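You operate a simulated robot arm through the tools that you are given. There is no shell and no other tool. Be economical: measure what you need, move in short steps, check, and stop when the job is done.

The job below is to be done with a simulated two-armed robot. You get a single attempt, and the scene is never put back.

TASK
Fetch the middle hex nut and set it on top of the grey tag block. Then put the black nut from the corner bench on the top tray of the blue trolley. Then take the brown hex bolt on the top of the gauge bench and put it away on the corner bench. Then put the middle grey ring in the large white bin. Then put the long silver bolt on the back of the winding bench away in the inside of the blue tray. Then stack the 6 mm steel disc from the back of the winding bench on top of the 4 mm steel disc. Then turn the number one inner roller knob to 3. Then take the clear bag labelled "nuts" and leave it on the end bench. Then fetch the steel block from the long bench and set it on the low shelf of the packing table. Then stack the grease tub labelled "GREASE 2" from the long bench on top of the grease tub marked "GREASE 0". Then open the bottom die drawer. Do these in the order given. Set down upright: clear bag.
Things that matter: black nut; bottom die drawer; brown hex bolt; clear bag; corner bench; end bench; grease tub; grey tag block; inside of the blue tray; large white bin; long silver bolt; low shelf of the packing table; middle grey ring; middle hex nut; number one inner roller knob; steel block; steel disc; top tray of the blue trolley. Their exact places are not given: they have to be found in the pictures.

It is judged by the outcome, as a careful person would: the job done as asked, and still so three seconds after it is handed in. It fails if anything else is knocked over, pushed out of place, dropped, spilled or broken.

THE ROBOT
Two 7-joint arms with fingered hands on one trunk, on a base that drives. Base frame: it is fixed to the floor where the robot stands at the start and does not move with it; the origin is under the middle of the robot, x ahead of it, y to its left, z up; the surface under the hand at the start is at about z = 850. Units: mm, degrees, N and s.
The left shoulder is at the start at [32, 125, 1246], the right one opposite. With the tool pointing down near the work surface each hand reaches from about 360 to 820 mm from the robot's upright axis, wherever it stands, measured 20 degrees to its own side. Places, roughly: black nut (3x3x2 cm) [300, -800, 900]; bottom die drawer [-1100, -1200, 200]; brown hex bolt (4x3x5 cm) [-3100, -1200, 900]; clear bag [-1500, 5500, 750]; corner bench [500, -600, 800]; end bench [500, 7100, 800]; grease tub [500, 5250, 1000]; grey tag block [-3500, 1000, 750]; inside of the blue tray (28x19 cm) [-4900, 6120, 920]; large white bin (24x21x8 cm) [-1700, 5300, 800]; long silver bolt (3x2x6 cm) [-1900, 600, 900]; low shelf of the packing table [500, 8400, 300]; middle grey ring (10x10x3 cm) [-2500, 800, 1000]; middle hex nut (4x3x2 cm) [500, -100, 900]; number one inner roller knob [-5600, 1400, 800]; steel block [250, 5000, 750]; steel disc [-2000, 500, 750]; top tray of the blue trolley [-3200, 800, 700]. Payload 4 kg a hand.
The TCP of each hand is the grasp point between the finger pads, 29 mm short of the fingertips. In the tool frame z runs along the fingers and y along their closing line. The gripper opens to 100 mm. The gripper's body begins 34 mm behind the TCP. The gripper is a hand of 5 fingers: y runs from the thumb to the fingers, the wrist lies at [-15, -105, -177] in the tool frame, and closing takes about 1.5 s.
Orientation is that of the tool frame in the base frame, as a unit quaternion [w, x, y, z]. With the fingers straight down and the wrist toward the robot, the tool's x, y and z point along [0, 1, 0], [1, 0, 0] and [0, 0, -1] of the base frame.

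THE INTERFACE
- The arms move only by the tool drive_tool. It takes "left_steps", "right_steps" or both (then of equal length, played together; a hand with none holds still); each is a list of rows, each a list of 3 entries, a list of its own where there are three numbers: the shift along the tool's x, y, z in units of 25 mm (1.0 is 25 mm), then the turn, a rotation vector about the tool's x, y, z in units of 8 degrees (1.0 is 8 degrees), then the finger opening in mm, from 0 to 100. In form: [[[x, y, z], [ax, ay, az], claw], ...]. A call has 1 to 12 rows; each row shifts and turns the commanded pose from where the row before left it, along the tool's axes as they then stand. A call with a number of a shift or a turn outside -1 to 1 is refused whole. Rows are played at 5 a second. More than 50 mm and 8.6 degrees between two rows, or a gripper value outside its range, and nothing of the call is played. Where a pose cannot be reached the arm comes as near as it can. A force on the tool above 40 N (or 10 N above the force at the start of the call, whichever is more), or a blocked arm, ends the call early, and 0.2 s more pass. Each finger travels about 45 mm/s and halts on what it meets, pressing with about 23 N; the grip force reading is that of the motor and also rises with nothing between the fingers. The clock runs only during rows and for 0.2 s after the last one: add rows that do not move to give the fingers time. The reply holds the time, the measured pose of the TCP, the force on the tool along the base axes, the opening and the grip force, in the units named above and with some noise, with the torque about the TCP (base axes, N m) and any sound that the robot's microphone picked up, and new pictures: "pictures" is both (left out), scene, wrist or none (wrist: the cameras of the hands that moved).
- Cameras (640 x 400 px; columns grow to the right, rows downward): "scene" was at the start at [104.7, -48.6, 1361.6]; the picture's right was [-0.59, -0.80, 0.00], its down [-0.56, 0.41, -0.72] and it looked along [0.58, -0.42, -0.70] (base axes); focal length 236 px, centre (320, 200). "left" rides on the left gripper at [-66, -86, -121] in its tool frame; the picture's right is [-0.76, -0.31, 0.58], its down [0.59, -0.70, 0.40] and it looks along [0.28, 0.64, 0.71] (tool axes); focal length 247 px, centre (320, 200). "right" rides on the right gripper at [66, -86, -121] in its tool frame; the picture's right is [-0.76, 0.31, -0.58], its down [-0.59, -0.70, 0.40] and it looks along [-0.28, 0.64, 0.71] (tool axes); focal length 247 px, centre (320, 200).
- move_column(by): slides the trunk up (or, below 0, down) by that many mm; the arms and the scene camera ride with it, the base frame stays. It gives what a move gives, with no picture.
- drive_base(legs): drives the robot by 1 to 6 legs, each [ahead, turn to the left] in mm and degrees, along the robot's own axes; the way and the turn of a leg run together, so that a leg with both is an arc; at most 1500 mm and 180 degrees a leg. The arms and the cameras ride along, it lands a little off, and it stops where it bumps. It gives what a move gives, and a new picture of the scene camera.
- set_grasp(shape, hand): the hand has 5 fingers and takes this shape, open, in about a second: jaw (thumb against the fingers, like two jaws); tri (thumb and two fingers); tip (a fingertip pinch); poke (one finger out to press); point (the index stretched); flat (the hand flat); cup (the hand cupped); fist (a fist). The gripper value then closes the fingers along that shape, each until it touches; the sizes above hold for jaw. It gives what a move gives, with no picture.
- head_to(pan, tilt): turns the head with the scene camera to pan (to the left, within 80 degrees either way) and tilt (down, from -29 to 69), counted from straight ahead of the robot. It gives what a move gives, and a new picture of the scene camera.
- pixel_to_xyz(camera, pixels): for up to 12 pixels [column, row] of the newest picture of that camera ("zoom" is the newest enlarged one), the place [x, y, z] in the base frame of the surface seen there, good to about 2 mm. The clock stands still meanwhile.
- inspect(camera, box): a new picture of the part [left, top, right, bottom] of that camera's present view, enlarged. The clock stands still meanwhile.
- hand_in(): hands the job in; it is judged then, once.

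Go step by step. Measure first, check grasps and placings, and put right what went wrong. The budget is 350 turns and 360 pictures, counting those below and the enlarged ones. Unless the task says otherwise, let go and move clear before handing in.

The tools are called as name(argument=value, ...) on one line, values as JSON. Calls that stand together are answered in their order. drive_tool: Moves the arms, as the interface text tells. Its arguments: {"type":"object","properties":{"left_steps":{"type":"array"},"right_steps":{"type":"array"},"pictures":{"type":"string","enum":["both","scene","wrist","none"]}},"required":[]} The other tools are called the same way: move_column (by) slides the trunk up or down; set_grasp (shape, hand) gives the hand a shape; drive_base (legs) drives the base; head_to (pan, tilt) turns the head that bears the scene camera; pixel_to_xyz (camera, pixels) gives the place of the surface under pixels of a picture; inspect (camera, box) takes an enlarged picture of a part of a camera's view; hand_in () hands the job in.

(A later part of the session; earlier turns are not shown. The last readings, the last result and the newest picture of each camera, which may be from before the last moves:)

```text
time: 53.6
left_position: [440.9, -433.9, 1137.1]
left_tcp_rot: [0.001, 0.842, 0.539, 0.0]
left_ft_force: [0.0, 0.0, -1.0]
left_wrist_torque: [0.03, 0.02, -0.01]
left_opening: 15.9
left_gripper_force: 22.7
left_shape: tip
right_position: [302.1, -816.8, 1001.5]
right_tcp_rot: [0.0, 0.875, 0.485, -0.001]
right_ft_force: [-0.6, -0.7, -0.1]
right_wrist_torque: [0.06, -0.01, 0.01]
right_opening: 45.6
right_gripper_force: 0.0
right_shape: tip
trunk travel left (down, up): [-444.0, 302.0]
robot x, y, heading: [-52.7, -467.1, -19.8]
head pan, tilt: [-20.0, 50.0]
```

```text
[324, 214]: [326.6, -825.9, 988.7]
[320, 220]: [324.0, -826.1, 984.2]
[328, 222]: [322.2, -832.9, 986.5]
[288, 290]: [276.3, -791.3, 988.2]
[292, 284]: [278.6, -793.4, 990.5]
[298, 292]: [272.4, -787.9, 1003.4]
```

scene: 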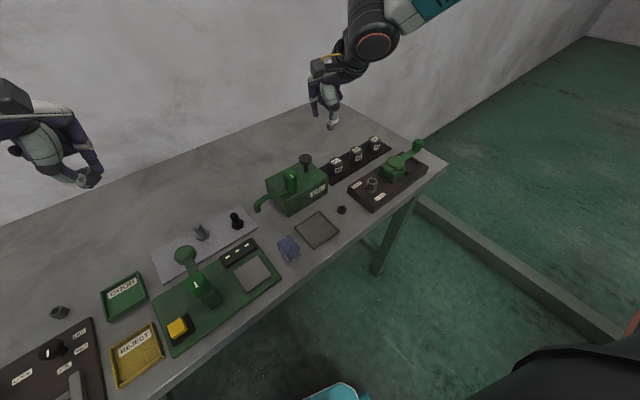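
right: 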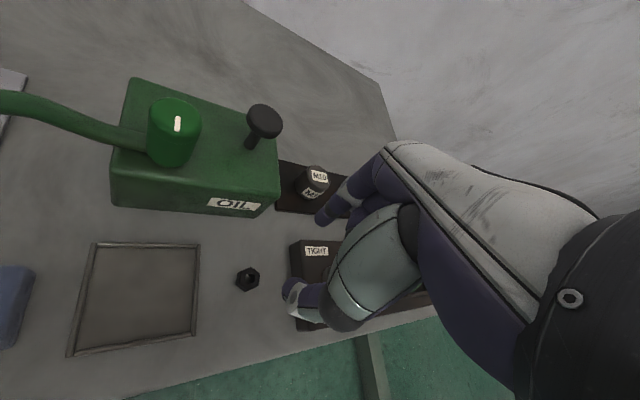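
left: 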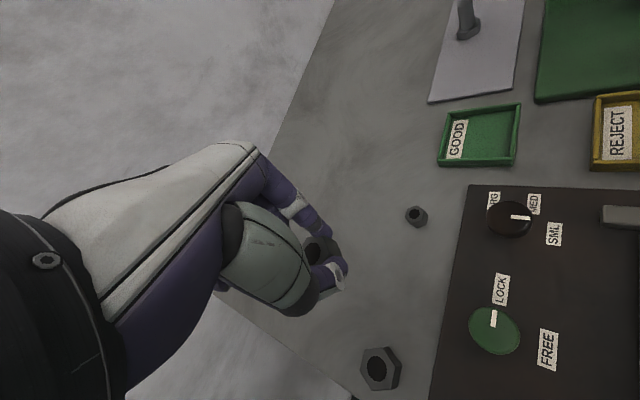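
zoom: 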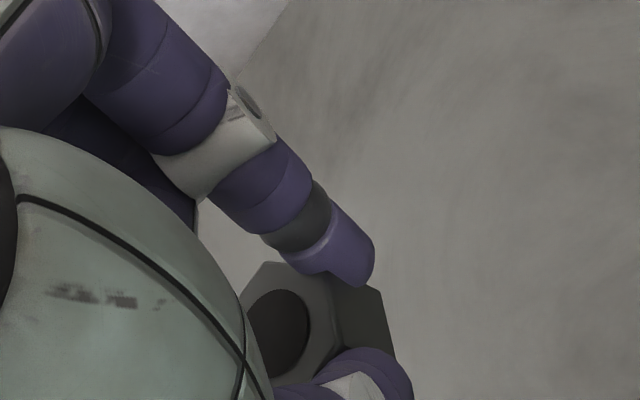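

The tips sit about 4 mm to the tool's +x on the right hand (-x on the left). I shift by that and descend on the black nut.

drive_tool(right_steps=[[[-0.15, 0, 0.9], [0, 0, 0], 45], [[0, 0, 0.95], [0, 0, 0], 45], [[0, 0, 0.95], [0, 0, 0], 45], [[0, 0, 0.95], [0, 0, 0], 45], [[0, 0, 0.95], [0, 0, 0], 45], [[0, 0, 0.1], [0, 0, 0], 45], [[0, 0, 0], [0, 0, 0], 45]], pictures="wrist")

```text
time: 55.2
left_position: [441.0, -434.8, 1136.3]
left_tcp_rot: [0.0, 0.842, 0.54, 0.001]
left_ft_force: [-0.1, 0.0, -0.9]
left_wrist_torque: [-0.02, 0.0, 0.0]
left_opening: 15.9
left_gripper_force: 23.1
left_shape: tip
right_position: [301.0, -819.3, 882.2]
right_tcp_rot: [-0.001, 0.874, 0.485, -0.001]
right_ft_force: [-0.7, -0.2, -0.6]
right_wrist_torque: [0.03, 0.03, -0.01]
right_opening: 45.5
right_gripper_force: 0.1
right_shape: tip
trunk travel left (down, up): [-444.0, 302.0]
robot x, y, heading: [-51.9, -465.1, -19.8]
head pan, tilt: [-20.0, 50.0]
```

right: 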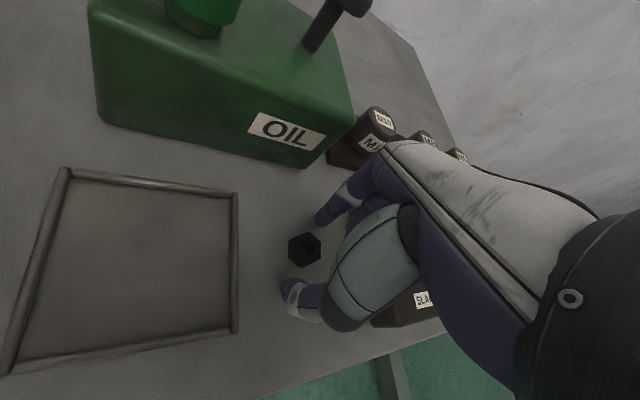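

Reached; the nut at (304,248) is between the tips. I close.

drive_tool(right_steps=[[[0, 0, 0.04], [0, 0, 0], 10], [[0, 0, 0], [0, 0, 0], 10], [[0, 0, 0], [0, 0, 0], 10], [[0, 0, 0], [0, 0, 0], 10], [[0, 0, 0], [0, 0, 0], 10], [[0, 0, 0], [0, 0, 0], 10], [[0, 0, -0.5], [0, 0, 0], 10], [[0, 0, -1], [0, 0, 0], 10], [[0, 0, -1], [0, 0, 0], 10], [[0, 0, 0], [0, 0, 0], 10]], pictures="wrist")

```text
time: 57.4
left_position: [441.1, -434.8, 1136.9]
left_tcp_rot: [0.0, 0.842, 0.54, 0.001]
left_ft_force: [0.1, 0.3, -1.0]
left_wrist_torque: [0.02, -0.01, 0.0]
left_opening: 16.0
left_gripper_force: 22.7
left_shape: tip
right_position: [300.1, -820.9, 943.7]
right_tcp_rot: [-0.001, 0.875, 0.485, -0.001]
right_ft_force: [0.5, 0.4, -0.1]
right_wrist_torque: [0.01, 0.04, 0.0]
right_opening: 0.1
right_gripper_force: 23.1
right_shape: tip
trunk travel left (down, up): [-444.0, 302.0]
robot x, y, heading: [-55.0, -468.9, -19.8]
head pan, tilt: [-20.0, 50.0]
```

right: 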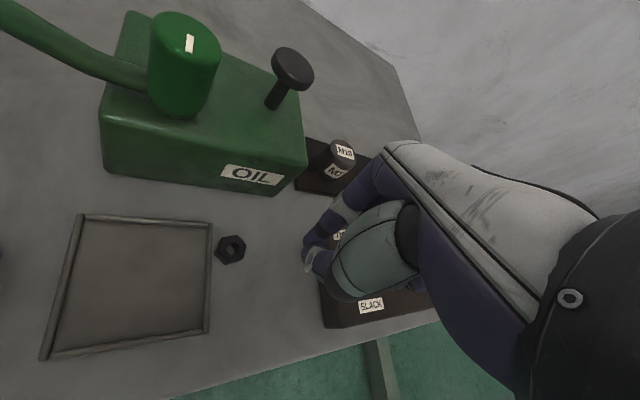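

The nut slipped out and now lies at (231,249), so the tips are further to +x than I thought. I look closely at the closed tips.

inspect(camera="right", box=[250, 200, 378, 280])

pixel_to_xyz(camera="right", pixels=[[304, 240], [309, 250], [315, 236], [308, 264], [312, 256], [318, 268], [231, 249], [219, 247], [243, 249], [231, 237], [231, 262]])

```text
5.00 times, centred on (314, 240) of right
```

zoom: 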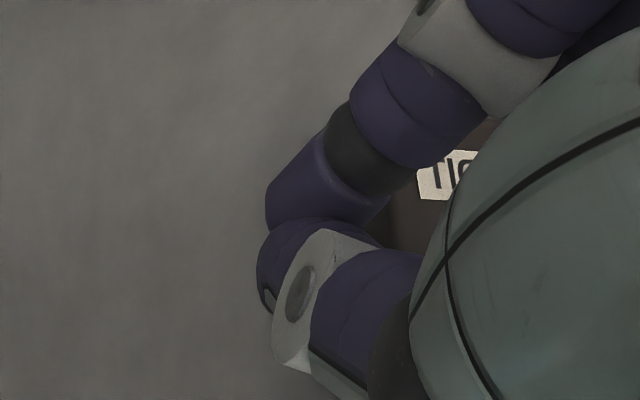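

```text
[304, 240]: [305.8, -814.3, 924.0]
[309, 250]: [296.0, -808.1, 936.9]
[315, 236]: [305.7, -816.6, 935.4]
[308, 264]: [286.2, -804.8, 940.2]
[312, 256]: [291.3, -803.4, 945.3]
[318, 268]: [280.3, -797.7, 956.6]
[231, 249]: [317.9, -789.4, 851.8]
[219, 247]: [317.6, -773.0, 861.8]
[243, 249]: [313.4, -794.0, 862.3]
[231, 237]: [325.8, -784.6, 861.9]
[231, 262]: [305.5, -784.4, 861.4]
```

The tip pinch is too touchy for these nuts. I try the "tri" shape in the air.

set_grasp(hand="right", shape="tri")

drive_tool(right_steps=[[[0, 0, -1], [0, 0, 0], 20], [[0, 0, 0], [0, 0, 0], 20], [[0, 0, 0], [0, 0, 0], 20], [[0, 0, 0], [0, 0, 0], 20], [[0, 0, 0], [0, 0, 0], 20], [[0, 0, 0], [0, 0, 0], 20], [[0, 0, 0], [0, 0, 0], 20], [[0, 0, 0], [0, 0, 0], 20], [[0, 0, 0], [0, 0, 0], 20], [[0, 0, 0], [0, 0, 0], 20]], pictures="none")

inspect(camera="right", box=[224, 160, 384, 260])

inspect(camera="scene", box=[250, 60, 410, 160])

```text
time: 58.3
left_position: [440.9, -434.7, 1137.0]
left_tcp_rot: [0.0, 0.842, 0.539, 0.002]
left_ft_force: [-0.5, 1.0, -0.5]
left_wrist_torque: [-0.03, 0.0, -0.02]
left_opening: 16.2
left_gripper_force: 22.9
left_shape: tip
right_position: [300.0, -820.2, 943.2]
right_tcp_rot: [-0.001, 0.874, 0.485, 0.0]
right_ft_force: [0.1, -0.1, 0.2]
right_wrist_torque: [0.0, -0.03, 0.01]
right_opening: 99.9
right_gripper_force: 0.1
right_shape: tri
trunk travel left (down, up): [-444.0, 302.0]
robot x, y, heading: [-52.9, -466.0, -19.9]
head pan, tilt: [-20.0, 50.0]
```

```text
time: 60.5
left_position: [440.8, -435.2, 1137.3]
left_tcp_rot: [0.0, 0.842, 0.54, 0.001]
left_ft_force: [0.0, 0.4, -1.3]
left_wrist_torque: [-0.02, 0.01, 0.01]
left_opening: 16.2
left_gripper_force: 23.2
left_shape: tip
right_position: [299.9, -819.7, 967.8]
right_tcp_rot: [-0.001, 0.875, 0.484, 0.0]
right_ft_force: [-0.7, -0.2, -0.6]
right_wrist_torque: [-0.02, 0.01, 0.01]
right_opening: 20.3
right_gripper_force: 0.1
right_shape: tri
trunk travel left (down, up): [-444.0, 302.0]
robot x, y, heading: [-51.0, -465.3, -19.5]
head pan, tilt: [-20.0, 50.0]
```

```text
4.00 times, centred on (304, 210) of right
```

zoom: 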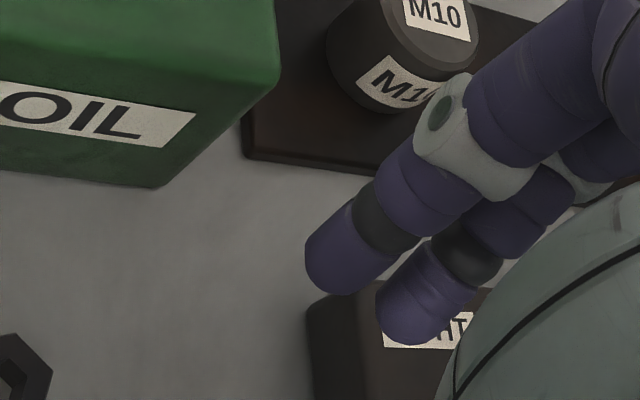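

```text
4.00 times, centred on (330, 110) of scene
```

zoom: 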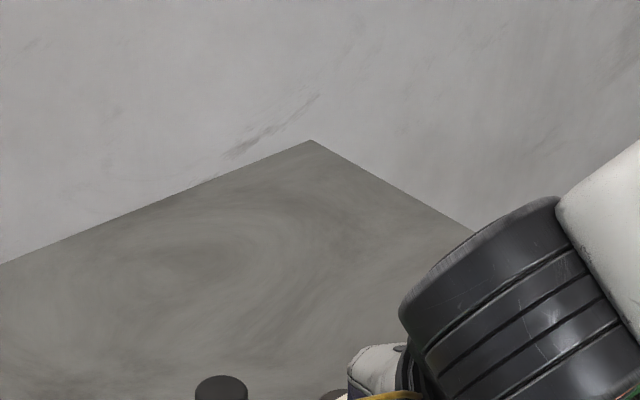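

inspect(camera="right", box=[230, 200, 358, 280])

pixel_to_xyz(camera="right", pixels=[[308, 226], [325, 240], [305, 266], [305, 272], [310, 266], [300, 264]])

```text
5.00 times, centred on (294, 240) of right
```

zoom: 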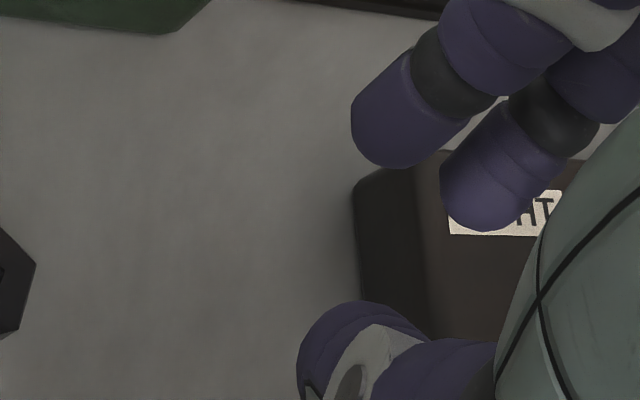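

```text
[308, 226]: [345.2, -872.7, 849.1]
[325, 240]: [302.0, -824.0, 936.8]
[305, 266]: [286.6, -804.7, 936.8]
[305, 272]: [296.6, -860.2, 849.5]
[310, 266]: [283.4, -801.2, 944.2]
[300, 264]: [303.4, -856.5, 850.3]
```

pixel_to_xyz(camera="zoom", pixels=[[370, 130], [400, 150], [410, 110], [475, 205], [500, 190], [490, 220], [320, 350], [370, 320], [340, 360], [15, 285]])

```text
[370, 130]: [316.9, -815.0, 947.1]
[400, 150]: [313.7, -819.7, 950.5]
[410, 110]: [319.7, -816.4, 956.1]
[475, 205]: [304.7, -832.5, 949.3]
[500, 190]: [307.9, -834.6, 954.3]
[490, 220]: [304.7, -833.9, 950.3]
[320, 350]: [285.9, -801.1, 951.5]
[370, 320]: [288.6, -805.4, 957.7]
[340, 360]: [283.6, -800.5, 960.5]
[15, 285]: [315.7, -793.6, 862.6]
```

I now move the right hand above the nut's new place and take a fresh picture.

drive_tool(right_steps=[[[0.6, 0, 0], [0, 0, 0], 50], [[0.6, 0, 0], [0, 0, 0], 50], [[0, 0, 0], [0, 0, 0], 50], [[0, 0, 0], [0, 0, 0], 50]], pictures="wrist")

inspect(camera="right", box=[190, 210, 350, 310])

```text
time: 61.5
left_position: [441.0, -434.4, 1136.9]
left_tcp_rot: [0.0, 0.842, 0.54, 0.001]
left_ft_force: [0.8, 0.1, -0.8]
left_wrist_torque: [0.0, 0.02, 0.04]
left_opening: 16.2
left_gripper_force: 23.3
left_shape: tip
right_position: [316.7, -793.6, 968.4]
right_tcp_rot: [-0.001, 0.875, 0.484, -0.002]
right_ft_force: [0.3, 0.9, 0.4]
right_wrist_torque: [0.01, 0.0, 0.01]
right_opening: 49.9
right_gripper_force: 0.1
right_shape: tri
trunk travel left (down, up): [-444.0, 302.0]
robot x, y, heading: [-54.3, -467.1, -20.0]
head pan, tilt: [-20.0, 50.0]
```

right: 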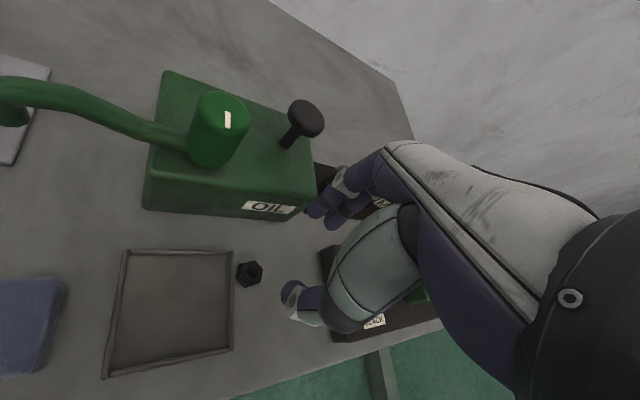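

```text
4.00 times, centred on (270, 260) of right
```

zoom: 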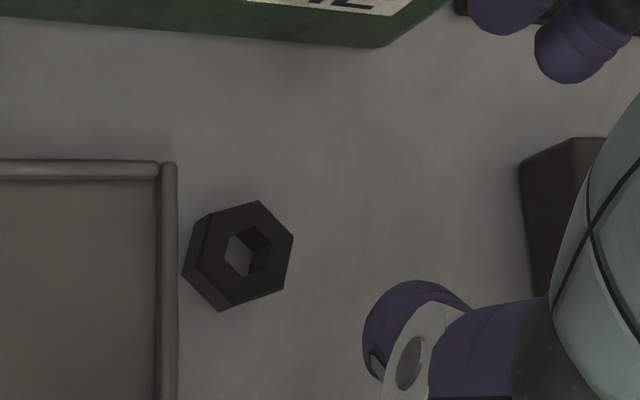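

pixel_to_xyz(camera="zoom", pixels=[[255, 205], [290, 237], [283, 290], [222, 307], [203, 260], [212, 215], [175, 250], [175, 170], [370, 45], [280, 15], [570, 50], [385, 340]])

```text
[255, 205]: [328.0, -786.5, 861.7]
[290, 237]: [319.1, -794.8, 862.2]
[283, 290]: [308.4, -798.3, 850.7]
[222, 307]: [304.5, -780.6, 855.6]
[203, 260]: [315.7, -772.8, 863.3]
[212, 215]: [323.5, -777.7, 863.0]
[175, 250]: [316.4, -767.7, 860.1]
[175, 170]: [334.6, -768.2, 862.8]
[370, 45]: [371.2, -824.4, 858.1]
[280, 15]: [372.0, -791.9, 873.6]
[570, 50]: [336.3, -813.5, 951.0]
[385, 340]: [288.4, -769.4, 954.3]
```

The nut's centre is (316,-784), 5 mm from the tray rim. I check the clearance of the fingers against the OIL block.

pixel_to_xyz(camera="right", pixels=[[343, 180], [370, 160], [316, 208], [310, 175], [180, 165], [230, 160], [305, 110], [215, 105], [290, 210], [160, 200]])

```text
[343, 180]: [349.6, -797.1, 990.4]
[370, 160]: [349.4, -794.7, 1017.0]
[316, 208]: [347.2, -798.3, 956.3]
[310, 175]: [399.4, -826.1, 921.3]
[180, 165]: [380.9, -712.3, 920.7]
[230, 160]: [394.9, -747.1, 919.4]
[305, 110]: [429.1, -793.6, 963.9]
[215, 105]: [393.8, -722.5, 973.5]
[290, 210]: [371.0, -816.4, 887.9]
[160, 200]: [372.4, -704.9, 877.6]
```

Fingers clear the block by about 10 mm. I yaw to about +2° and take the nut at the tool's x = +5.

drive_tool(right_steps=[[[0.15, -0.11, 0], [0, 0, -0.85], 50], [[0, 0, 0], [0, 0, -0.85], 50], [[0, 0, 0], [0, 0, -0.85], 50], [[0, 0, 0], [0, 0, -0.85], 50], [[0, 0, 0], [0, 0, -0.85], 50], [[0, 0, 0.8], [0, 0, 0], 50], [[0, 0, 0.8], [0, 0, 0], 50], [[0, 0, 0], [0, 0, 0], 50]], pictures="wrist")

```text
time: 63.3
left_position: [441.5, -435.3, 1135.3]
left_tcp_rot: [0.001, 0.842, 0.539, 0.001]
left_ft_force: [0.5, 0.8, -0.6]
left_wrist_torque: [-0.02, 0.01, 0.02]
left_opening: 16.1
left_gripper_force: 22.9
left_shape: tip
right_position: [315.3, -791.0, 929.0]
right_tcp_rot: [0.0, 0.695, 0.719, 0.0]
right_ft_force: [-0.3, 0.7, 0.0]
right_wrist_torque: [0.02, 0.0, 0.03]
right_opening: 49.5
right_gripper_force: 0.1
right_shape: tri
trunk travel left (down, up): [-444.0, 302.0]
robot x, y, heading: [-50.7, -466.1, -20.0]
head pan, tilt: [-20.0, 50.0]
```

right: 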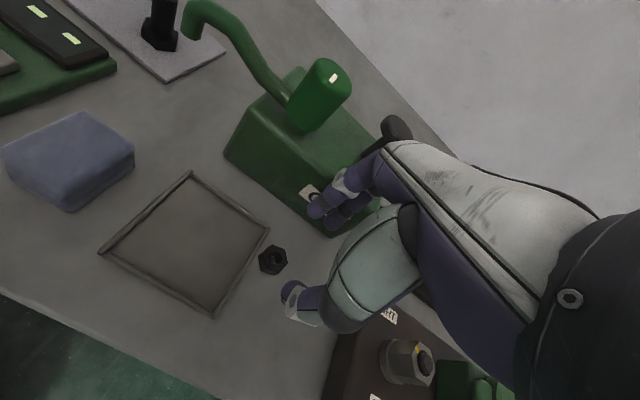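

Aligned. I go down the last 49 mm.

drive_tool(right_steps=[[[0.08, 0.04, 0.65], [0, 0, 0], 50], [[0, 0, 0.65], [0, 0, 0], 50], [[0, 0, 0.62], [0, 0, 0], 50], [[0, 0, 0], [0, 0, 0], 50]], pictures="wrist")

inspect(camera="right", box=[230, 180, 390, 280])

```text
time: 64.3
left_position: [440.1, -435.1, 1138.3]
left_tcp_rot: [0.001, 0.842, 0.54, 0.0]
left_ft_force: [0.3, 0.6, -0.2]
left_wrist_torque: [0.02, 0.01, 0.04]
left_opening: 16.1
left_gripper_force: 22.6
left_shape: tip
right_position: [315.7, -786.6, 881.5]
right_tcp_rot: [-0.001, 0.695, 0.719, 0.001]
right_ft_force: [-7.2, -0.7, 1.2]
right_wrist_torque: [-0.01, -0.07, -0.07]
right_opening: 47.4
right_gripper_force: 0.0
right_shape: tri
trunk travel left (down, up): [-444.0, 302.0]
robot x, y, heading: [-52.2, -464.7, -19.6]
head pan, tilt: [-20.0, 50.0]
```

right: 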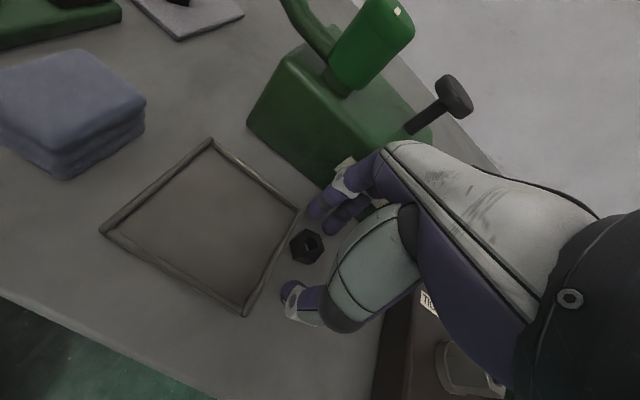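

```text
4.00 times, centred on (310, 230) of right
```

zoom: 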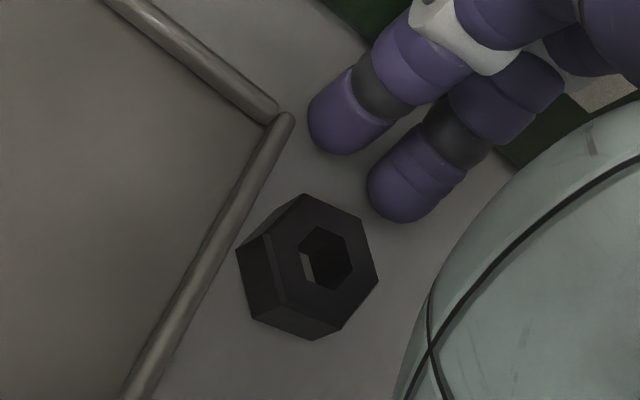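

A light 7 N touch on the OIL block by the fingers; closing takes them away from it. I close on the nut.

drive_tool(right_steps=[[[0, 0, 0], [0, 0, 0], 10], [[0, 0, 0], [0, 0, 0], 10], [[0, 0, 0], [0, 0, 0], 10], [[0, 0, 0], [0, 0, 0], 10], [[0, 0, 0], [0, 0, 0], 10], [[0, 0, 0], [0, 0, 0], 10]], pictures="none")

inspect(camera="right", box=[230, 180, 390, 280])

```text
time: 65.7
left_position: [439.9, -434.6, 1137.3]
left_tcp_rot: [0.001, 0.842, 0.54, 0.001]
left_ft_force: [0.5, -0.3, 0.1]
left_wrist_torque: [-0.03, 0.01, -0.01]
left_opening: 15.7
left_gripper_force: 22.8
left_shape: tip
right_position: [316.2, -788.0, 881.0]
right_tcp_rot: [0.0, 0.695, 0.719, 0.001]
right_ft_force: [0.8, 0.3, 0.7]
right_wrist_torque: [-0.01, 0.0, 0.0]
right_opening: 14.8
right_gripper_force: 23.3
right_shape: tri
trunk travel left (down, up): [-444.0, 302.0]
robot x, y, heading: [-54.5, -465.2, -19.7]
head pan, tilt: [-20.0, 50.0]
```

```text
4.00 times, centred on (310, 230) of right
```

zoom: 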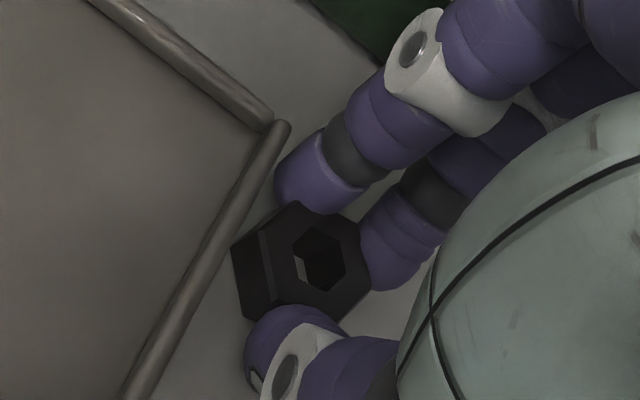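

A good three-point grip. I lift.

drive_tool(right_steps=[[[0, 0, -0.3], [0, 0, 0], 5], [[0, 0, -0.6], [0, 0, 0], 5], [[0, 0, -1], [0, 0, 0], 5], [[0, 0, -1], [0, 0, 0], 5], [[0, 0, -1], [0, 0, 0], 5], [[0, 0, -1], [0, 0, 0], 5], [[0, 0, -1], [0, 0, 0], 5], [[0, 0, -1], [0, 0, 0], 5], [[0, 0, -1], [0, 0, 0], 5]], pictures="wrist")

```text
time: 67.7
left_position: [439.7, -433.8, 1136.7]
left_tcp_rot: [0.0, 0.842, 0.539, 0.002]
left_ft_force: [0.1, 0.2, -0.2]
left_wrist_torque: [0.0, 0.03, 0.03]
left_opening: 15.7
left_gripper_force: 23.4
left_shape: tip
right_position: [316.4, -787.7, 1080.9]
right_tcp_rot: [0.0, 0.695, 0.719, 0.0]
right_ft_force: [0.7, -1.1, -0.4]
right_wrist_torque: [-0.03, -0.01, 0.01]
right_opening: 13.5
right_gripper_force: 23.1
right_shape: tri
trunk travel left (down, up): [-444.0, 302.0]
robot x, y, heading: [-56.5, -467.3, -19.6]
head pan, tilt: [-20.0, 50.0]
```

right: 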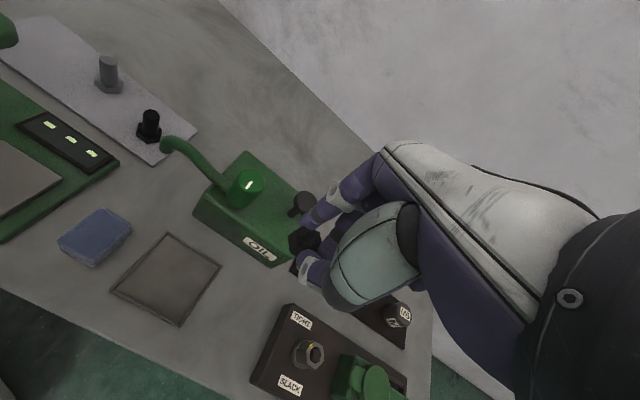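

The black nut is held at (305,240). Next I set the hex nut down on a bare part of the bench to regrip it properly; first I move the left hand over there.

drive_tool(left_steps=[[[0.9, 0.73, 0], [0, 0, 0], 5], [[0.9, 0.73, 0], [0, 0, 0], 5], [[0.9, 0.73, 0], [0, 0, 0], 5], [[0.9, 0.73, 0], [0, 0, 0], 5], [[0.9, 0.73, 0], [0, 0, 0], 5], [[0, 0, 1], [0, 0, 0], 5], [[0, 0, 1], [0, 0, 0], 5], [[0, 0, 1], [0, 0, 0], 5], [[0, 0, 1], [0, 0, 0], 5], [[0, 0, 1], [0, 0, 0], 5]], pictures="wrist")

inspect(camera="left", box=[240, 190, 400, 290])

```text
time: 69.9
left_position: [570.1, -368.2, 1011.7]
left_tcp_rot: [0.0, 0.842, 0.539, 0.0]
left_ft_force: [-0.6, -0.1, -1.4]
left_wrist_torque: [-0.02, -0.02, -0.02]
left_opening: 15.5
left_gripper_force: 23.0
left_shape: tip
right_position: [317.0, -789.6, 1078.6]
right_tcp_rot: [0.0, 0.695, 0.719, 0.0]
right_ft_force: [0.4, -0.4, 0.5]
right_wrist_torque: [-0.01, 0.01, -0.01]
right_opening: 13.3
right_gripper_force: 22.9
right_shape: tri
trunk travel left (down, up): [-444.0, 302.0]
robot x, y, heading: [-50.8, -464.8, -19.8]
head pan, tilt: [-20.0, 50.0]
```

left: 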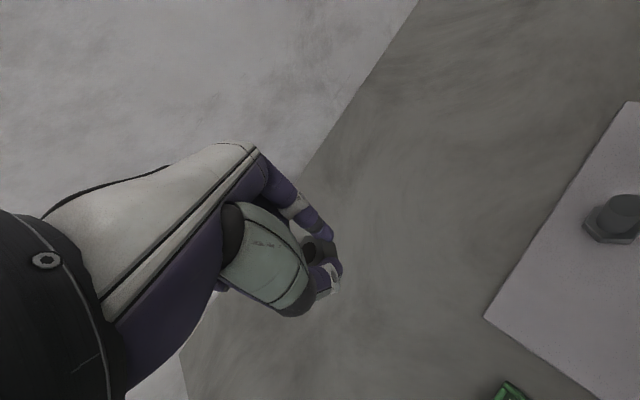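

```text
4.00 times, centred on (320, 240) of left
```

zoom: 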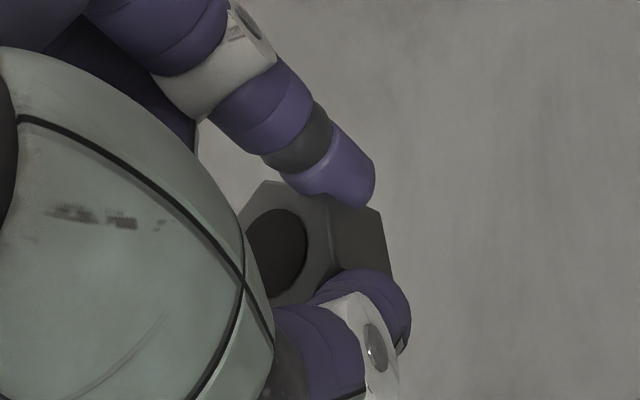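

I lower the nut to near the bench.

drive_tool(left_steps=[[[0, 0, 1], [0, 0, 0], 5], [[0, 0, 1], [0, 0, 0], 5], [[0, 0, 1], [0, 0, 0], 5], [[0, 0, 1], [0, 0, 0], 5], [[0, 0, 0.8], [0, 0, 0], 5], [[0, 0, 0.2], [0, 0, 0], 5], [[0, 0, 0.1], [0, 0, 0], 5], [[0, 0, 0.1], [0, 0, 0], 5], [[0, 0, 0], [0, 0, 0], 5]], pictures="wrist")

```text
time: 71.9
left_position: [570.3, -370.2, 881.1]
left_tcp_rot: [0.001, 0.842, 0.54, 0.001]
left_ft_force: [-0.6, -0.3, -0.2]
left_wrist_torque: [-0.02, -0.01, 0.0]
left_opening: 15.5
left_gripper_force: 22.5
left_shape: tip
right_position: [315.9, -788.3, 1079.3]
right_tcp_rot: [-0.001, 0.695, 0.719, -0.001]
right_ft_force: [-0.6, -0.5, -0.2]
right_wrist_torque: [0.01, 0.01, 0.02]
right_opening: 13.6
right_gripper_force: 22.7
right_shape: tri
trunk travel left (down, up): [-444.0, 302.0]
robot x, y, heading: [-53.7, -462.6, -19.7]
head pan, tilt: [-20.0, 50.0]
```

left: 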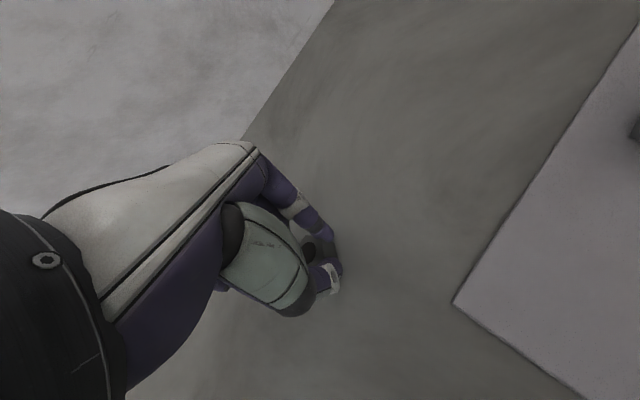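

No contact yet; I lower a few millimetres more, open, and back off upward.

drive_tool(left_steps=[[[0, 0, 0.06], [0, 0, 0], 5], [[0, 0, 0.06], [0, 0, 0], 5], [[0, 0, 0], [0, 0, 0], 20], [[0, 0, 0], [0, 0, 0], 50], [[0, 0, 0], [0, 0, 0], 50], [[0, 0, 0], [0, 0, 0], 50], [[0, 0, 0], [0, 0, 0], 60], [[0, 0, -1], [0, 0, 0], 60], [[0, 0, -1], [0, 0, 0], 60], [[0, 0, -1], [0, 0, 0], 60]], pictures="none")

set_grasp(hand="left", shape="tri")

inspect(camera="left", box=[240, 180, 464, 320])

```text
time: 74.1
left_position: [570.2, -369.9, 953.9]
left_tcp_rot: [0.0, 0.842, 0.539, 0.002]
left_ft_force: [-0.4, -0.7, 0.0]
left_wrist_torque: [0.02, -0.04, 0.01]
left_opening: 60.1
left_gripper_force: 0.0
left_shape: tip
right_position: [315.4, -788.6, 1078.1]
right_tcp_rot: [0.0, 0.695, 0.719, 0.0]
right_ft_force: [0.3, 0.1, 0.7]
right_wrist_torque: [0.0, -0.02, -0.01]
right_opening: 13.5
right_gripper_force: 22.7
right_shape: tri
trunk travel left (down, up): [-444.0, 302.0]
robot x, y, heading: [-51.7, -464.2, -19.9]
head pan, tilt: [-20.0, 50.0]
```

```text
time: 75.0
left_position: [571.5, -369.7, 953.5]
left_tcp_rot: [0.0, 0.842, 0.54, 0.001]
left_ft_force: [-0.2, -0.4, -0.7]
left_wrist_torque: [0.03, 0.0, 0.0]
left_opening: 99.8
left_gripper_force: 0.1
left_shape: tri
right_position: [315.8, -789.4, 1079.2]
right_tcp_rot: [0.0, 0.694, 0.72, -0.001]
right_ft_force: [-0.7, -0.2, 0.1]
right_wrist_torque: [-0.01, -0.01, -0.01]
right_opening: 13.4
right_gripper_force: 23.2
right_shape: tri
trunk travel left (down, up): [-444.0, 302.0]
robot x, y, heading: [-52.5, -467.4, -19.5]
head pan, tilt: [-20.0, 50.0]
```

```text
2.86 times, centred on (352, 250) of left
```

zoom: 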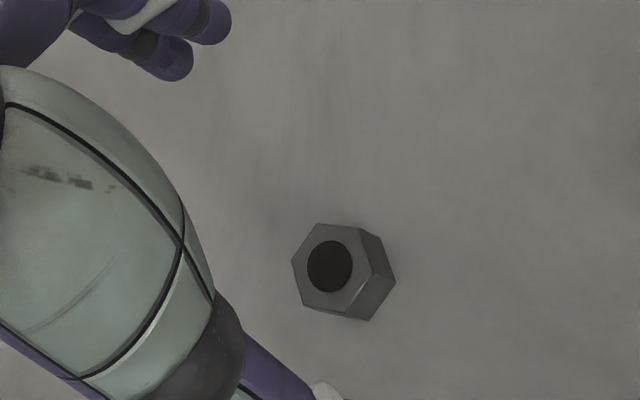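

pixel_to_xyz(camera="zoom", pixels=[[318, 228], [356, 232], [364, 277], [343, 312], [303, 303], [295, 261], [390, 282]])

```text
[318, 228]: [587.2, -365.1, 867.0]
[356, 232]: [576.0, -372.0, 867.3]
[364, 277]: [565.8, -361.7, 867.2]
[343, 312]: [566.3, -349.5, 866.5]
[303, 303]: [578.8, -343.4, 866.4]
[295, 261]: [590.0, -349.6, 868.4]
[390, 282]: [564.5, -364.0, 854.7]
```

The nut's centre is (577,-357), flats along -7°. I align the left tri grip on it.

drive_tool(left_steps=[[[0.64, -0.03, 0], [0, 0, -0.75], 55], [[0, 0, 0], [0, 0, -0.75], 55], [[0, 0, 0], [0, 0, -0.75], 55], [[0, 0, 0.7], [0, 0, 0], 55], [[0, 0, 0.7], [0, 0, 0], 55], [[0, 0, 0], [0, 0, 0], 55]], pictures="wrist")

```text
time: 76.4
left_position: [578.5, -355.9, 918.1]
left_tcp_rot: [0.001, 0.747, 0.665, 0.0]
left_ft_force: [0.1, -1.0, -0.4]
left_wrist_torque: [0.0, 0.03, -0.02]
left_opening: 55.1
left_gripper_force: 0.0
left_shape: tri
right_position: [316.4, -787.5, 1078.9]
right_tcp_rot: [-0.001, 0.695, 0.719, -0.001]
right_ft_force: [-0.2, 0.6, -1.5]
right_wrist_torque: [-0.02, 0.01, 0.0]
right_opening: 13.5
right_gripper_force: 22.8
right_shape: tri
trunk travel left (down, up): [-444.0, 302.0]
robot x, y, heading: [-56.1, -462.1, -19.9]
head pan, tilt: [-20.0, 50.0]
```

left: 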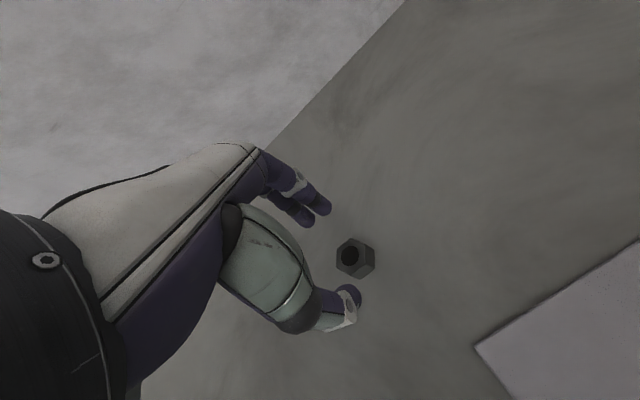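

Reachable. I go down and close.

drive_tool(left_steps=[[[0, 0, 0.76], [0, 0, 0], 55], [[0, 0, 0.76], [0, 0, 0], 55], [[0, 0, 0], [0, 0, 0], 55], [[0, 0, 0], [0, 0, 0], 5], [[0, 0, 0], [0, 0, 0], 5], [[0, 0, 0], [0, 0, 0], 5], [[0, 0, 0], [0, 0, 0], 5], [[0, 0, 0], [0, 0, 0], 5], [[0, 0, 0], [0, 0, 0], 5], [[0, 0, 0], [0, 0, 0], 5]], pictures="none")

inspect(camera="left", box=[240, 180, 400, 280])

```text
time: 78.6
left_position: [576.5, -354.6, 880.6]
left_tcp_rot: [0.001, 0.748, 0.664, 0.001]
left_ft_force: [-0.1, 0.1, 0.1]
left_wrist_torque: [0.02, -0.03, 0.01]
left_opening: 20.6
left_gripper_force: 22.9
left_shape: tri
right_position: [316.0, -788.5, 1080.0]
right_tcp_rot: [-0.001, 0.695, 0.719, -0.001]
right_ft_force: [0.8, -0.9, -0.7]
right_wrist_torque: [0.01, -0.02, 0.01]
right_opening: 13.6
right_gripper_force: 23.0
right_shape: tri
trunk travel left (down, up): [-444.0, 302.0]
robot x, y, heading: [-54.2, -463.7, -19.5]
head pan, tilt: [-20.0, 50.0]
```

```text
4.00 times, centred on (320, 230) of left
```

zoom: 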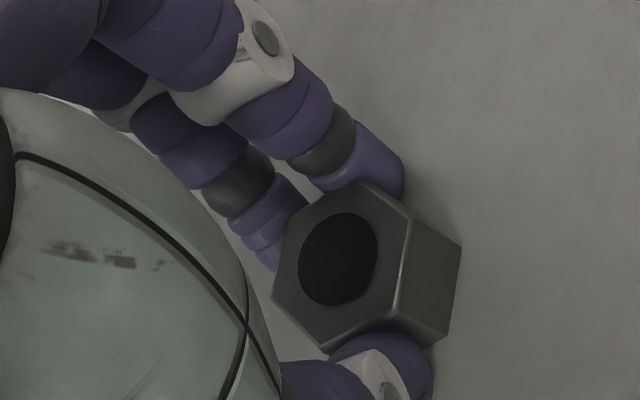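

Secure grip. I lift and retract the left hand.

drive_tool(left_steps=[[[0, 0, -0.5], [0, 0, 0], 5], [[0, 0, -1], [0, 0, 0], 5], [[0, 0, -1], [0, 0, 0], 5], [[0, 0, -1], [0, 0, 0], 5], [[0, 0, -1], [0, 0, 0], 5], [[0, 0, -1], [0, 0, 0], 5], [[0, 0, -1], [0, 0, 0], 5], [[0, 0, -1], [0, 0, 0], 5], [[0, -1, -1], [0, 0, 0], 5], [[0, -1, -1], [0, 0, 0], 5], [[0, -1, -1], [0, 0, 0], 5], [[0, -1, 0], [0, 0, 0], 5]], pictures="none")

drive_base(legs=[[-250, 0], [0, 150]])

head_to(pan=0, tilt=25)

```text
time: 81.2
left_position: [476.0, -346.3, 1142.1]
left_tcp_rot: [-0.001, 0.747, 0.665, 0.001]
left_ft_force: [-0.3, -0.1, -0.1]
left_wrist_torque: [0.01, 0.0, 0.02]
left_opening: 20.4
left_gripper_force: 23.1
left_shape: tri
right_position: [316.2, -788.2, 1078.5]
right_tcp_rot: [0.0, 0.695, 0.719, 0.0]
right_ft_force: [0.2, -0.6, -0.3]
right_wrist_torque: [-0.01, 0.02, 0.02]
right_opening: 13.6
right_gripper_force: 22.9
right_shape: tri
trunk travel left (down, up): [-444.0, 302.0]
robot x, y, heading: [-50.8, -464.8, -19.8]
head pan, tilt: [-20.0, 50.0]
```

```text
time: 89.5
left_position: [-816.2, -249.7, 1142.3]
left_tcp_rot: [0.0, -0.472, 0.882, 0.001]
left_ft_force: [0.6, 0.2, -1.0]
left_wrist_torque: [0.01, -0.02, 0.0]
left_opening: 20.4
left_gripper_force: 23.3
left_shape: tri
right_position: [-473.0, 72.5, 1079.6]
right_tcp_rot: [0.0, -0.538, 0.843, -0.001]
right_ft_force: [0.4, 0.3, -0.1]
right_wrist_torque: [0.0, -0.02, 0.01]
right_opening: 13.2
right_gripper_force: 22.8
right_shape: tri
trunk travel left (down, up): [-444.0, 302.0]
robot x, y, heading: [-292.2, -383.0, 133.6]
head pan, tilt: [-20.0, 50.0]
```

scene: 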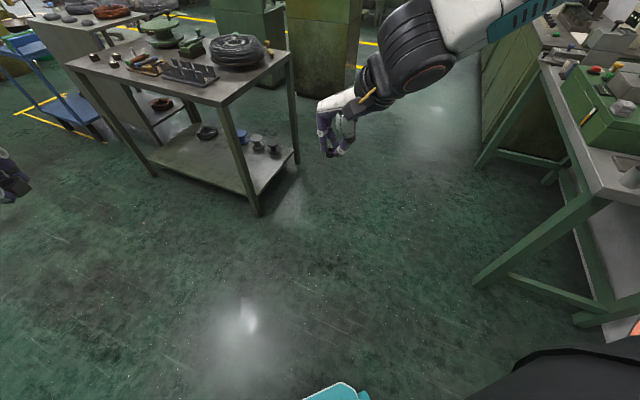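

```text
time: 90.4
left_position: [-815.3, -250.1, 1142.0]
left_tcp_rot: [0.0, -0.472, 0.882, 0.001]
left_ft_force: [0.0, 0.2, -0.5]
left_wrist_torque: [0.0, -0.02, 0.03]
left_opening: 20.5
left_gripper_force: 23.4
left_shape: tri
right_position: [-471.3, 74.5, 1079.6]
right_tcp_rot: [0.001, -0.538, 0.843, -0.001]
right_ft_force: [-0.3, -0.7, 0.1]
right_wrist_torque: [0.01, 0.0, 0.01]
right_opening: 13.4
right_gripper_force: 22.8
right_shape: tri
trunk travel left (down, up): [-444.0, 302.0]
robot x, y, heading: [-289.3, -379.1, 133.6]
head pan, tilt: [0.0, 25.0]
```

scene: 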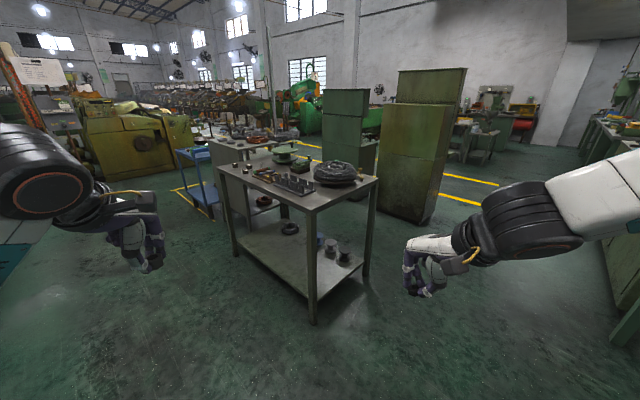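

I map the scene: the near table, the blue trolley at (195,175), tables behind, the yellow machine.

pixel_to_xyz(camera="scene", pixels=[[310, 210], [365, 180], [215, 145], [190, 158], [210, 200], [260, 130], [160, 190], [60, 135], [230, 130], [235, 250], [180, 200], [100, 200]])

inspect(camera="scene", box=[120, 80, 408, 260])

```text
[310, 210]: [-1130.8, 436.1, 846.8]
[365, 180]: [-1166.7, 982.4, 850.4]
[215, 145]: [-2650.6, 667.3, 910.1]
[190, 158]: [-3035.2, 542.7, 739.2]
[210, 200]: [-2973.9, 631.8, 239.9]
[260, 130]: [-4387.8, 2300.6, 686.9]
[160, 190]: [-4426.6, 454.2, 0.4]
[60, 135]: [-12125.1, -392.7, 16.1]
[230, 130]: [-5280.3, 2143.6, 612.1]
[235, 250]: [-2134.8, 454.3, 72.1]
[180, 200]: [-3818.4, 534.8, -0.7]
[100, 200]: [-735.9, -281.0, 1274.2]
```

```text
2.22 times, centred on (264, 170) of scene
```

zoom: 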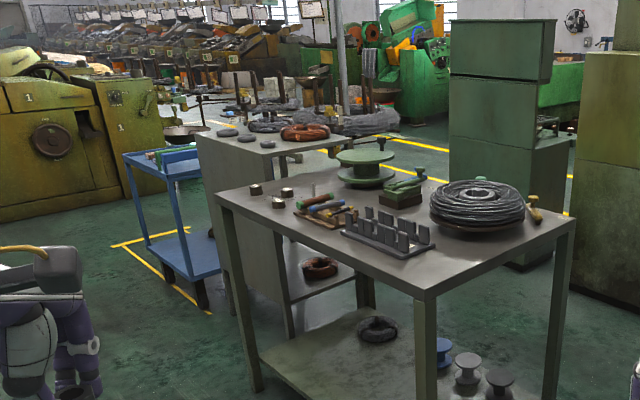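

The near table (x -1130…-2140) is the winding bench, the next one (x≈-2650) bears the grey rings, and then the blue trolley at (-3035,543). I drive down the aisle and face the trolley.

drive_base(legs=[[0, 46.4], [1400, 0], [1450, 0], [0, -90]])

```text
time: 110.4
left_position: [-3457.9, 32.1, 1141.7]
left_tcp_rot: [0.0, -0.133, 0.991, 0.002]
left_ft_force: [-0.2, 0.5, -1.1]
left_wrist_torque: [0.0, 0.0, 0.02]
left_opening: 20.0
left_gripper_force: 23.4
left_shape: tri
right_position: [-2985.5, 49.1, 1079.1]
right_tcp_rot: [0.0, -0.207, 0.978, -0.001]
right_ft_force: [-0.3, 0.1, 0.0]
right_wrist_torque: [-0.03, 0.01, 0.03]
right_opening: 13.4
right_gripper_force: 23.2
right_shape: tri
trunk travel left (down, up): [-444.0, 302.0]
robot x, y, heading: [-3149.2, -410.0, 92.4]
head pan, tilt: [0.0, 25.0]
```

scene: 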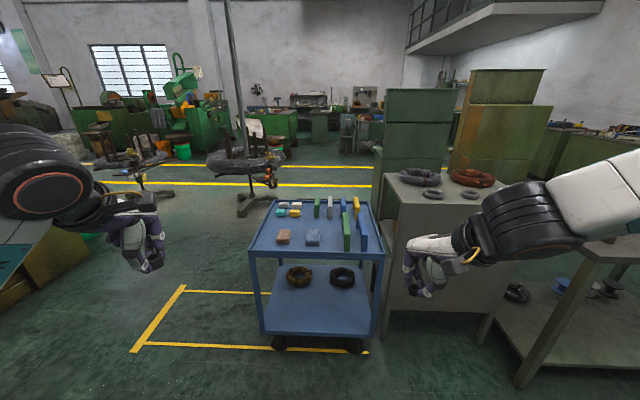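

The trolley stands ahead with small blocks on its top tray. I enlarge.

inspect(camera="scene", box=[240, 185, 400, 285])

pixel_to_xyz(camera="scene", pixels=[[313, 233], [284, 233], [295, 212], [281, 213], [252, 248], [380, 250], [310, 255], [340, 260], [345, 230], [316, 208], [370, 280], [270, 270]])

```text
4.00 times, centred on (320, 235) of scene
```

zoom: 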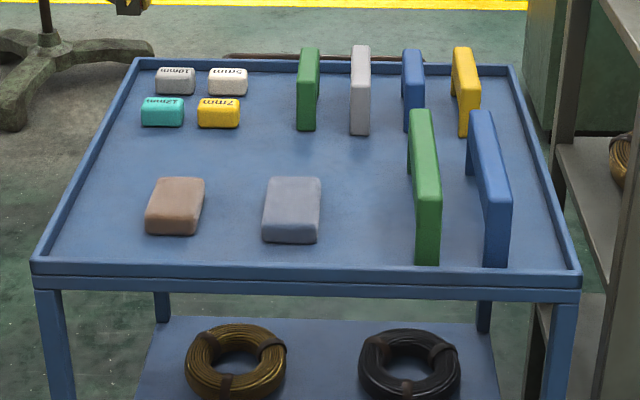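

```text
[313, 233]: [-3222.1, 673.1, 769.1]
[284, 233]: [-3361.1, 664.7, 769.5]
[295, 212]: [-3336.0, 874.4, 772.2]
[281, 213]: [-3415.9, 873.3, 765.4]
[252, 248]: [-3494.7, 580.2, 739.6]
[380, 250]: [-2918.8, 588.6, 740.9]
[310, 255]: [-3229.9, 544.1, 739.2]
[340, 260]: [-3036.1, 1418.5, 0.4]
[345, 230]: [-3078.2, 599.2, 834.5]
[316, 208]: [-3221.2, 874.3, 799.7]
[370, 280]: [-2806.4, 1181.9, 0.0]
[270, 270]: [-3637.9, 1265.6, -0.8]
```

The grey tag block is the back-left one marked "10mm" (about (-3425,930)). I drive in to the trolley.

pixel_to_xyz(camera="zoom", pixels=[[175, 70], [175, 76], [160, 76], [190, 76], [175, 90], [227, 75], [163, 105], [220, 105]])

drive_base(legs=[[0, 1], [690, 0], [0, -3.4]])

head_to(pan=10, tilt=50)

```text
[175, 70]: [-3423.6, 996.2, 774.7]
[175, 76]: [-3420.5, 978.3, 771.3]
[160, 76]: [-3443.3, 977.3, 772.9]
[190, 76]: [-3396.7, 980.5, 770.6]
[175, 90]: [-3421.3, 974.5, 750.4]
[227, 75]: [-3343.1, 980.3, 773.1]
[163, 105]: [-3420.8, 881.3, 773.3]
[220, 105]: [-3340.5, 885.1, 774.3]
```

```text
time: 115.0
left_position: [-3472.4, 738.9, 1142.0]
left_tcp_rot: [-0.001, -0.11, 0.994, 0.0]
left_ft_force: [0.1, 0.2, -0.1]
left_wrist_torque: [-0.01, 0.01, 0.02]
left_opening: 19.9
left_gripper_force: 23.3
left_shape: tri
right_position: [-2999.8, 732.8, 1077.5]
right_tcp_rot: [-0.001, -0.184, 0.983, 0.0]
right_ft_force: [-0.1, 0.4, -0.5]
right_wrist_torque: [0.01, 0.0, 0.0]
right_opening: 13.5
right_gripper_force: 22.8
right_shape: tri
trunk travel left (down, up): [-444.0, 302.0]
robot x, y, heading: [-3185.6, 277.0, 89.6]
head pan, tilt: [0.0, 25.0]
```

scene: 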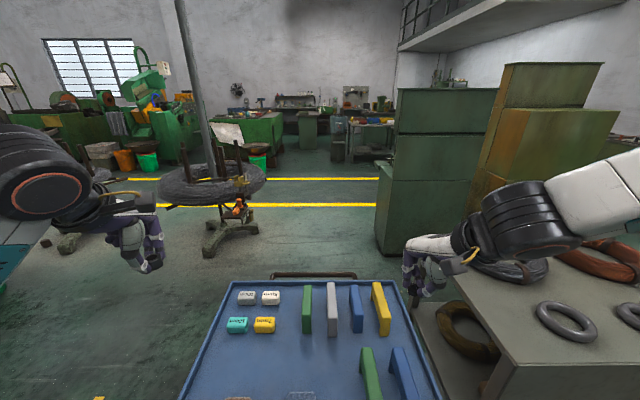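

```text
time: 115.8
left_position: [-3473.1, 739.0, 1140.9]
left_tcp_rot: [-0.001, -0.11, 0.994, 0.002]
left_ft_force: [-0.3, 0.5, 0.1]
left_wrist_torque: [0.0, -0.02, 0.02]
left_opening: 19.8
left_gripper_force: 22.1
left_shape: tri
right_position: [-3001.5, 734.8, 1079.8]
right_tcp_rot: [0.001, -0.184, 0.983, -0.001]
right_ft_force: [0.1, 0.3, 0.0]
right_wrist_torque: [-0.01, -0.02, 0.03]
right_opening: 13.3
right_gripper_force: 23.2
right_shape: tri
trunk travel left (down, up): [-444.0, 302.0]
robot x, y, heading: [-3184.3, 278.9, 89.6]
head pan, tilt: [10.0, 50.0]
```

scene: 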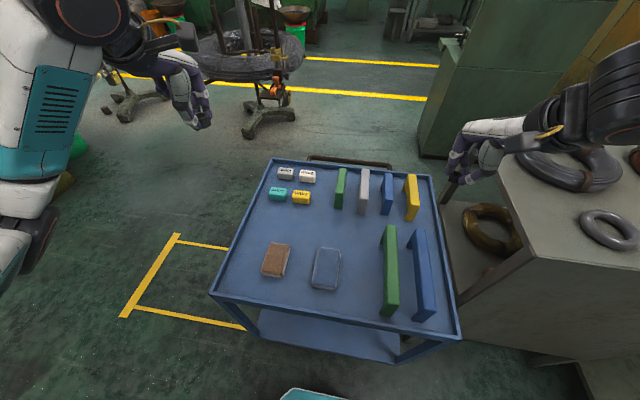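

I measure the grey block at (286,173) precisely.

inspect(camera="scene", box=[250, 150, 346, 210])

drive_base(legs=[[45, 0]])

```text
6.67 times, centred on (298, 180) of scene
```

zoom: 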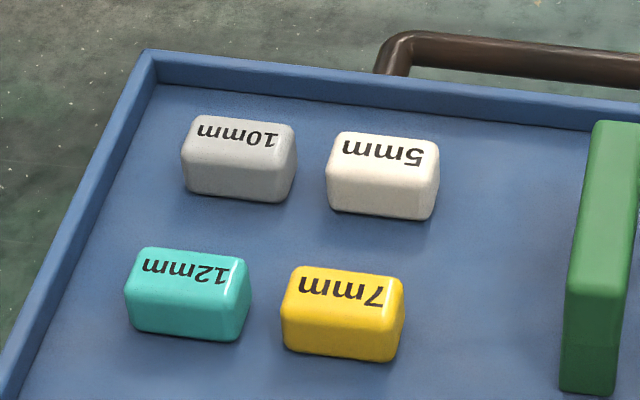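

```text
time: 116.7
left_position: [-3473.9, 777.9, 1142.9]
left_tcp_rot: [0.0, -0.11, 0.994, 0.002]
left_ft_force: [-0.1, -0.2, -0.5]
left_wrist_torque: [0.02, -0.01, 0.01]
left_opening: 20.2
left_gripper_force: 23.1
left_shape: tri
right_position: [-3001.9, 772.8, 1080.9]
right_tcp_rot: [0.0, -0.184, 0.983, 0.001]
right_ft_force: [0.5, 0.5, -0.1]
right_wrist_torque: [0.05, 0.0, 0.01]
right_opening: 13.3
right_gripper_force: 22.9
right_shape: tri
trunk travel left (down, up): [-444.0, 302.0]
robot x, y, heading: [-3187.0, 321.0, 89.5]
head pan, tilt: [10.0, 50.0]
```

scene: 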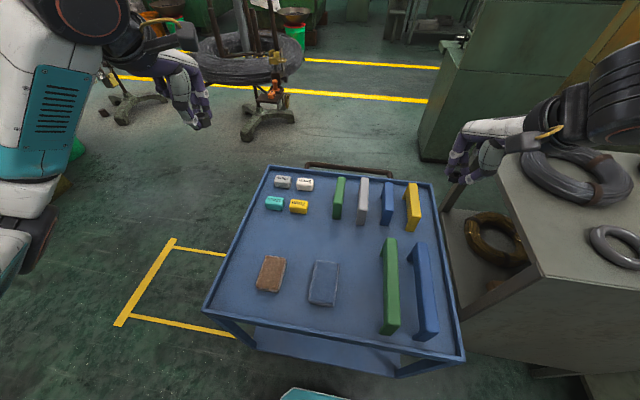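

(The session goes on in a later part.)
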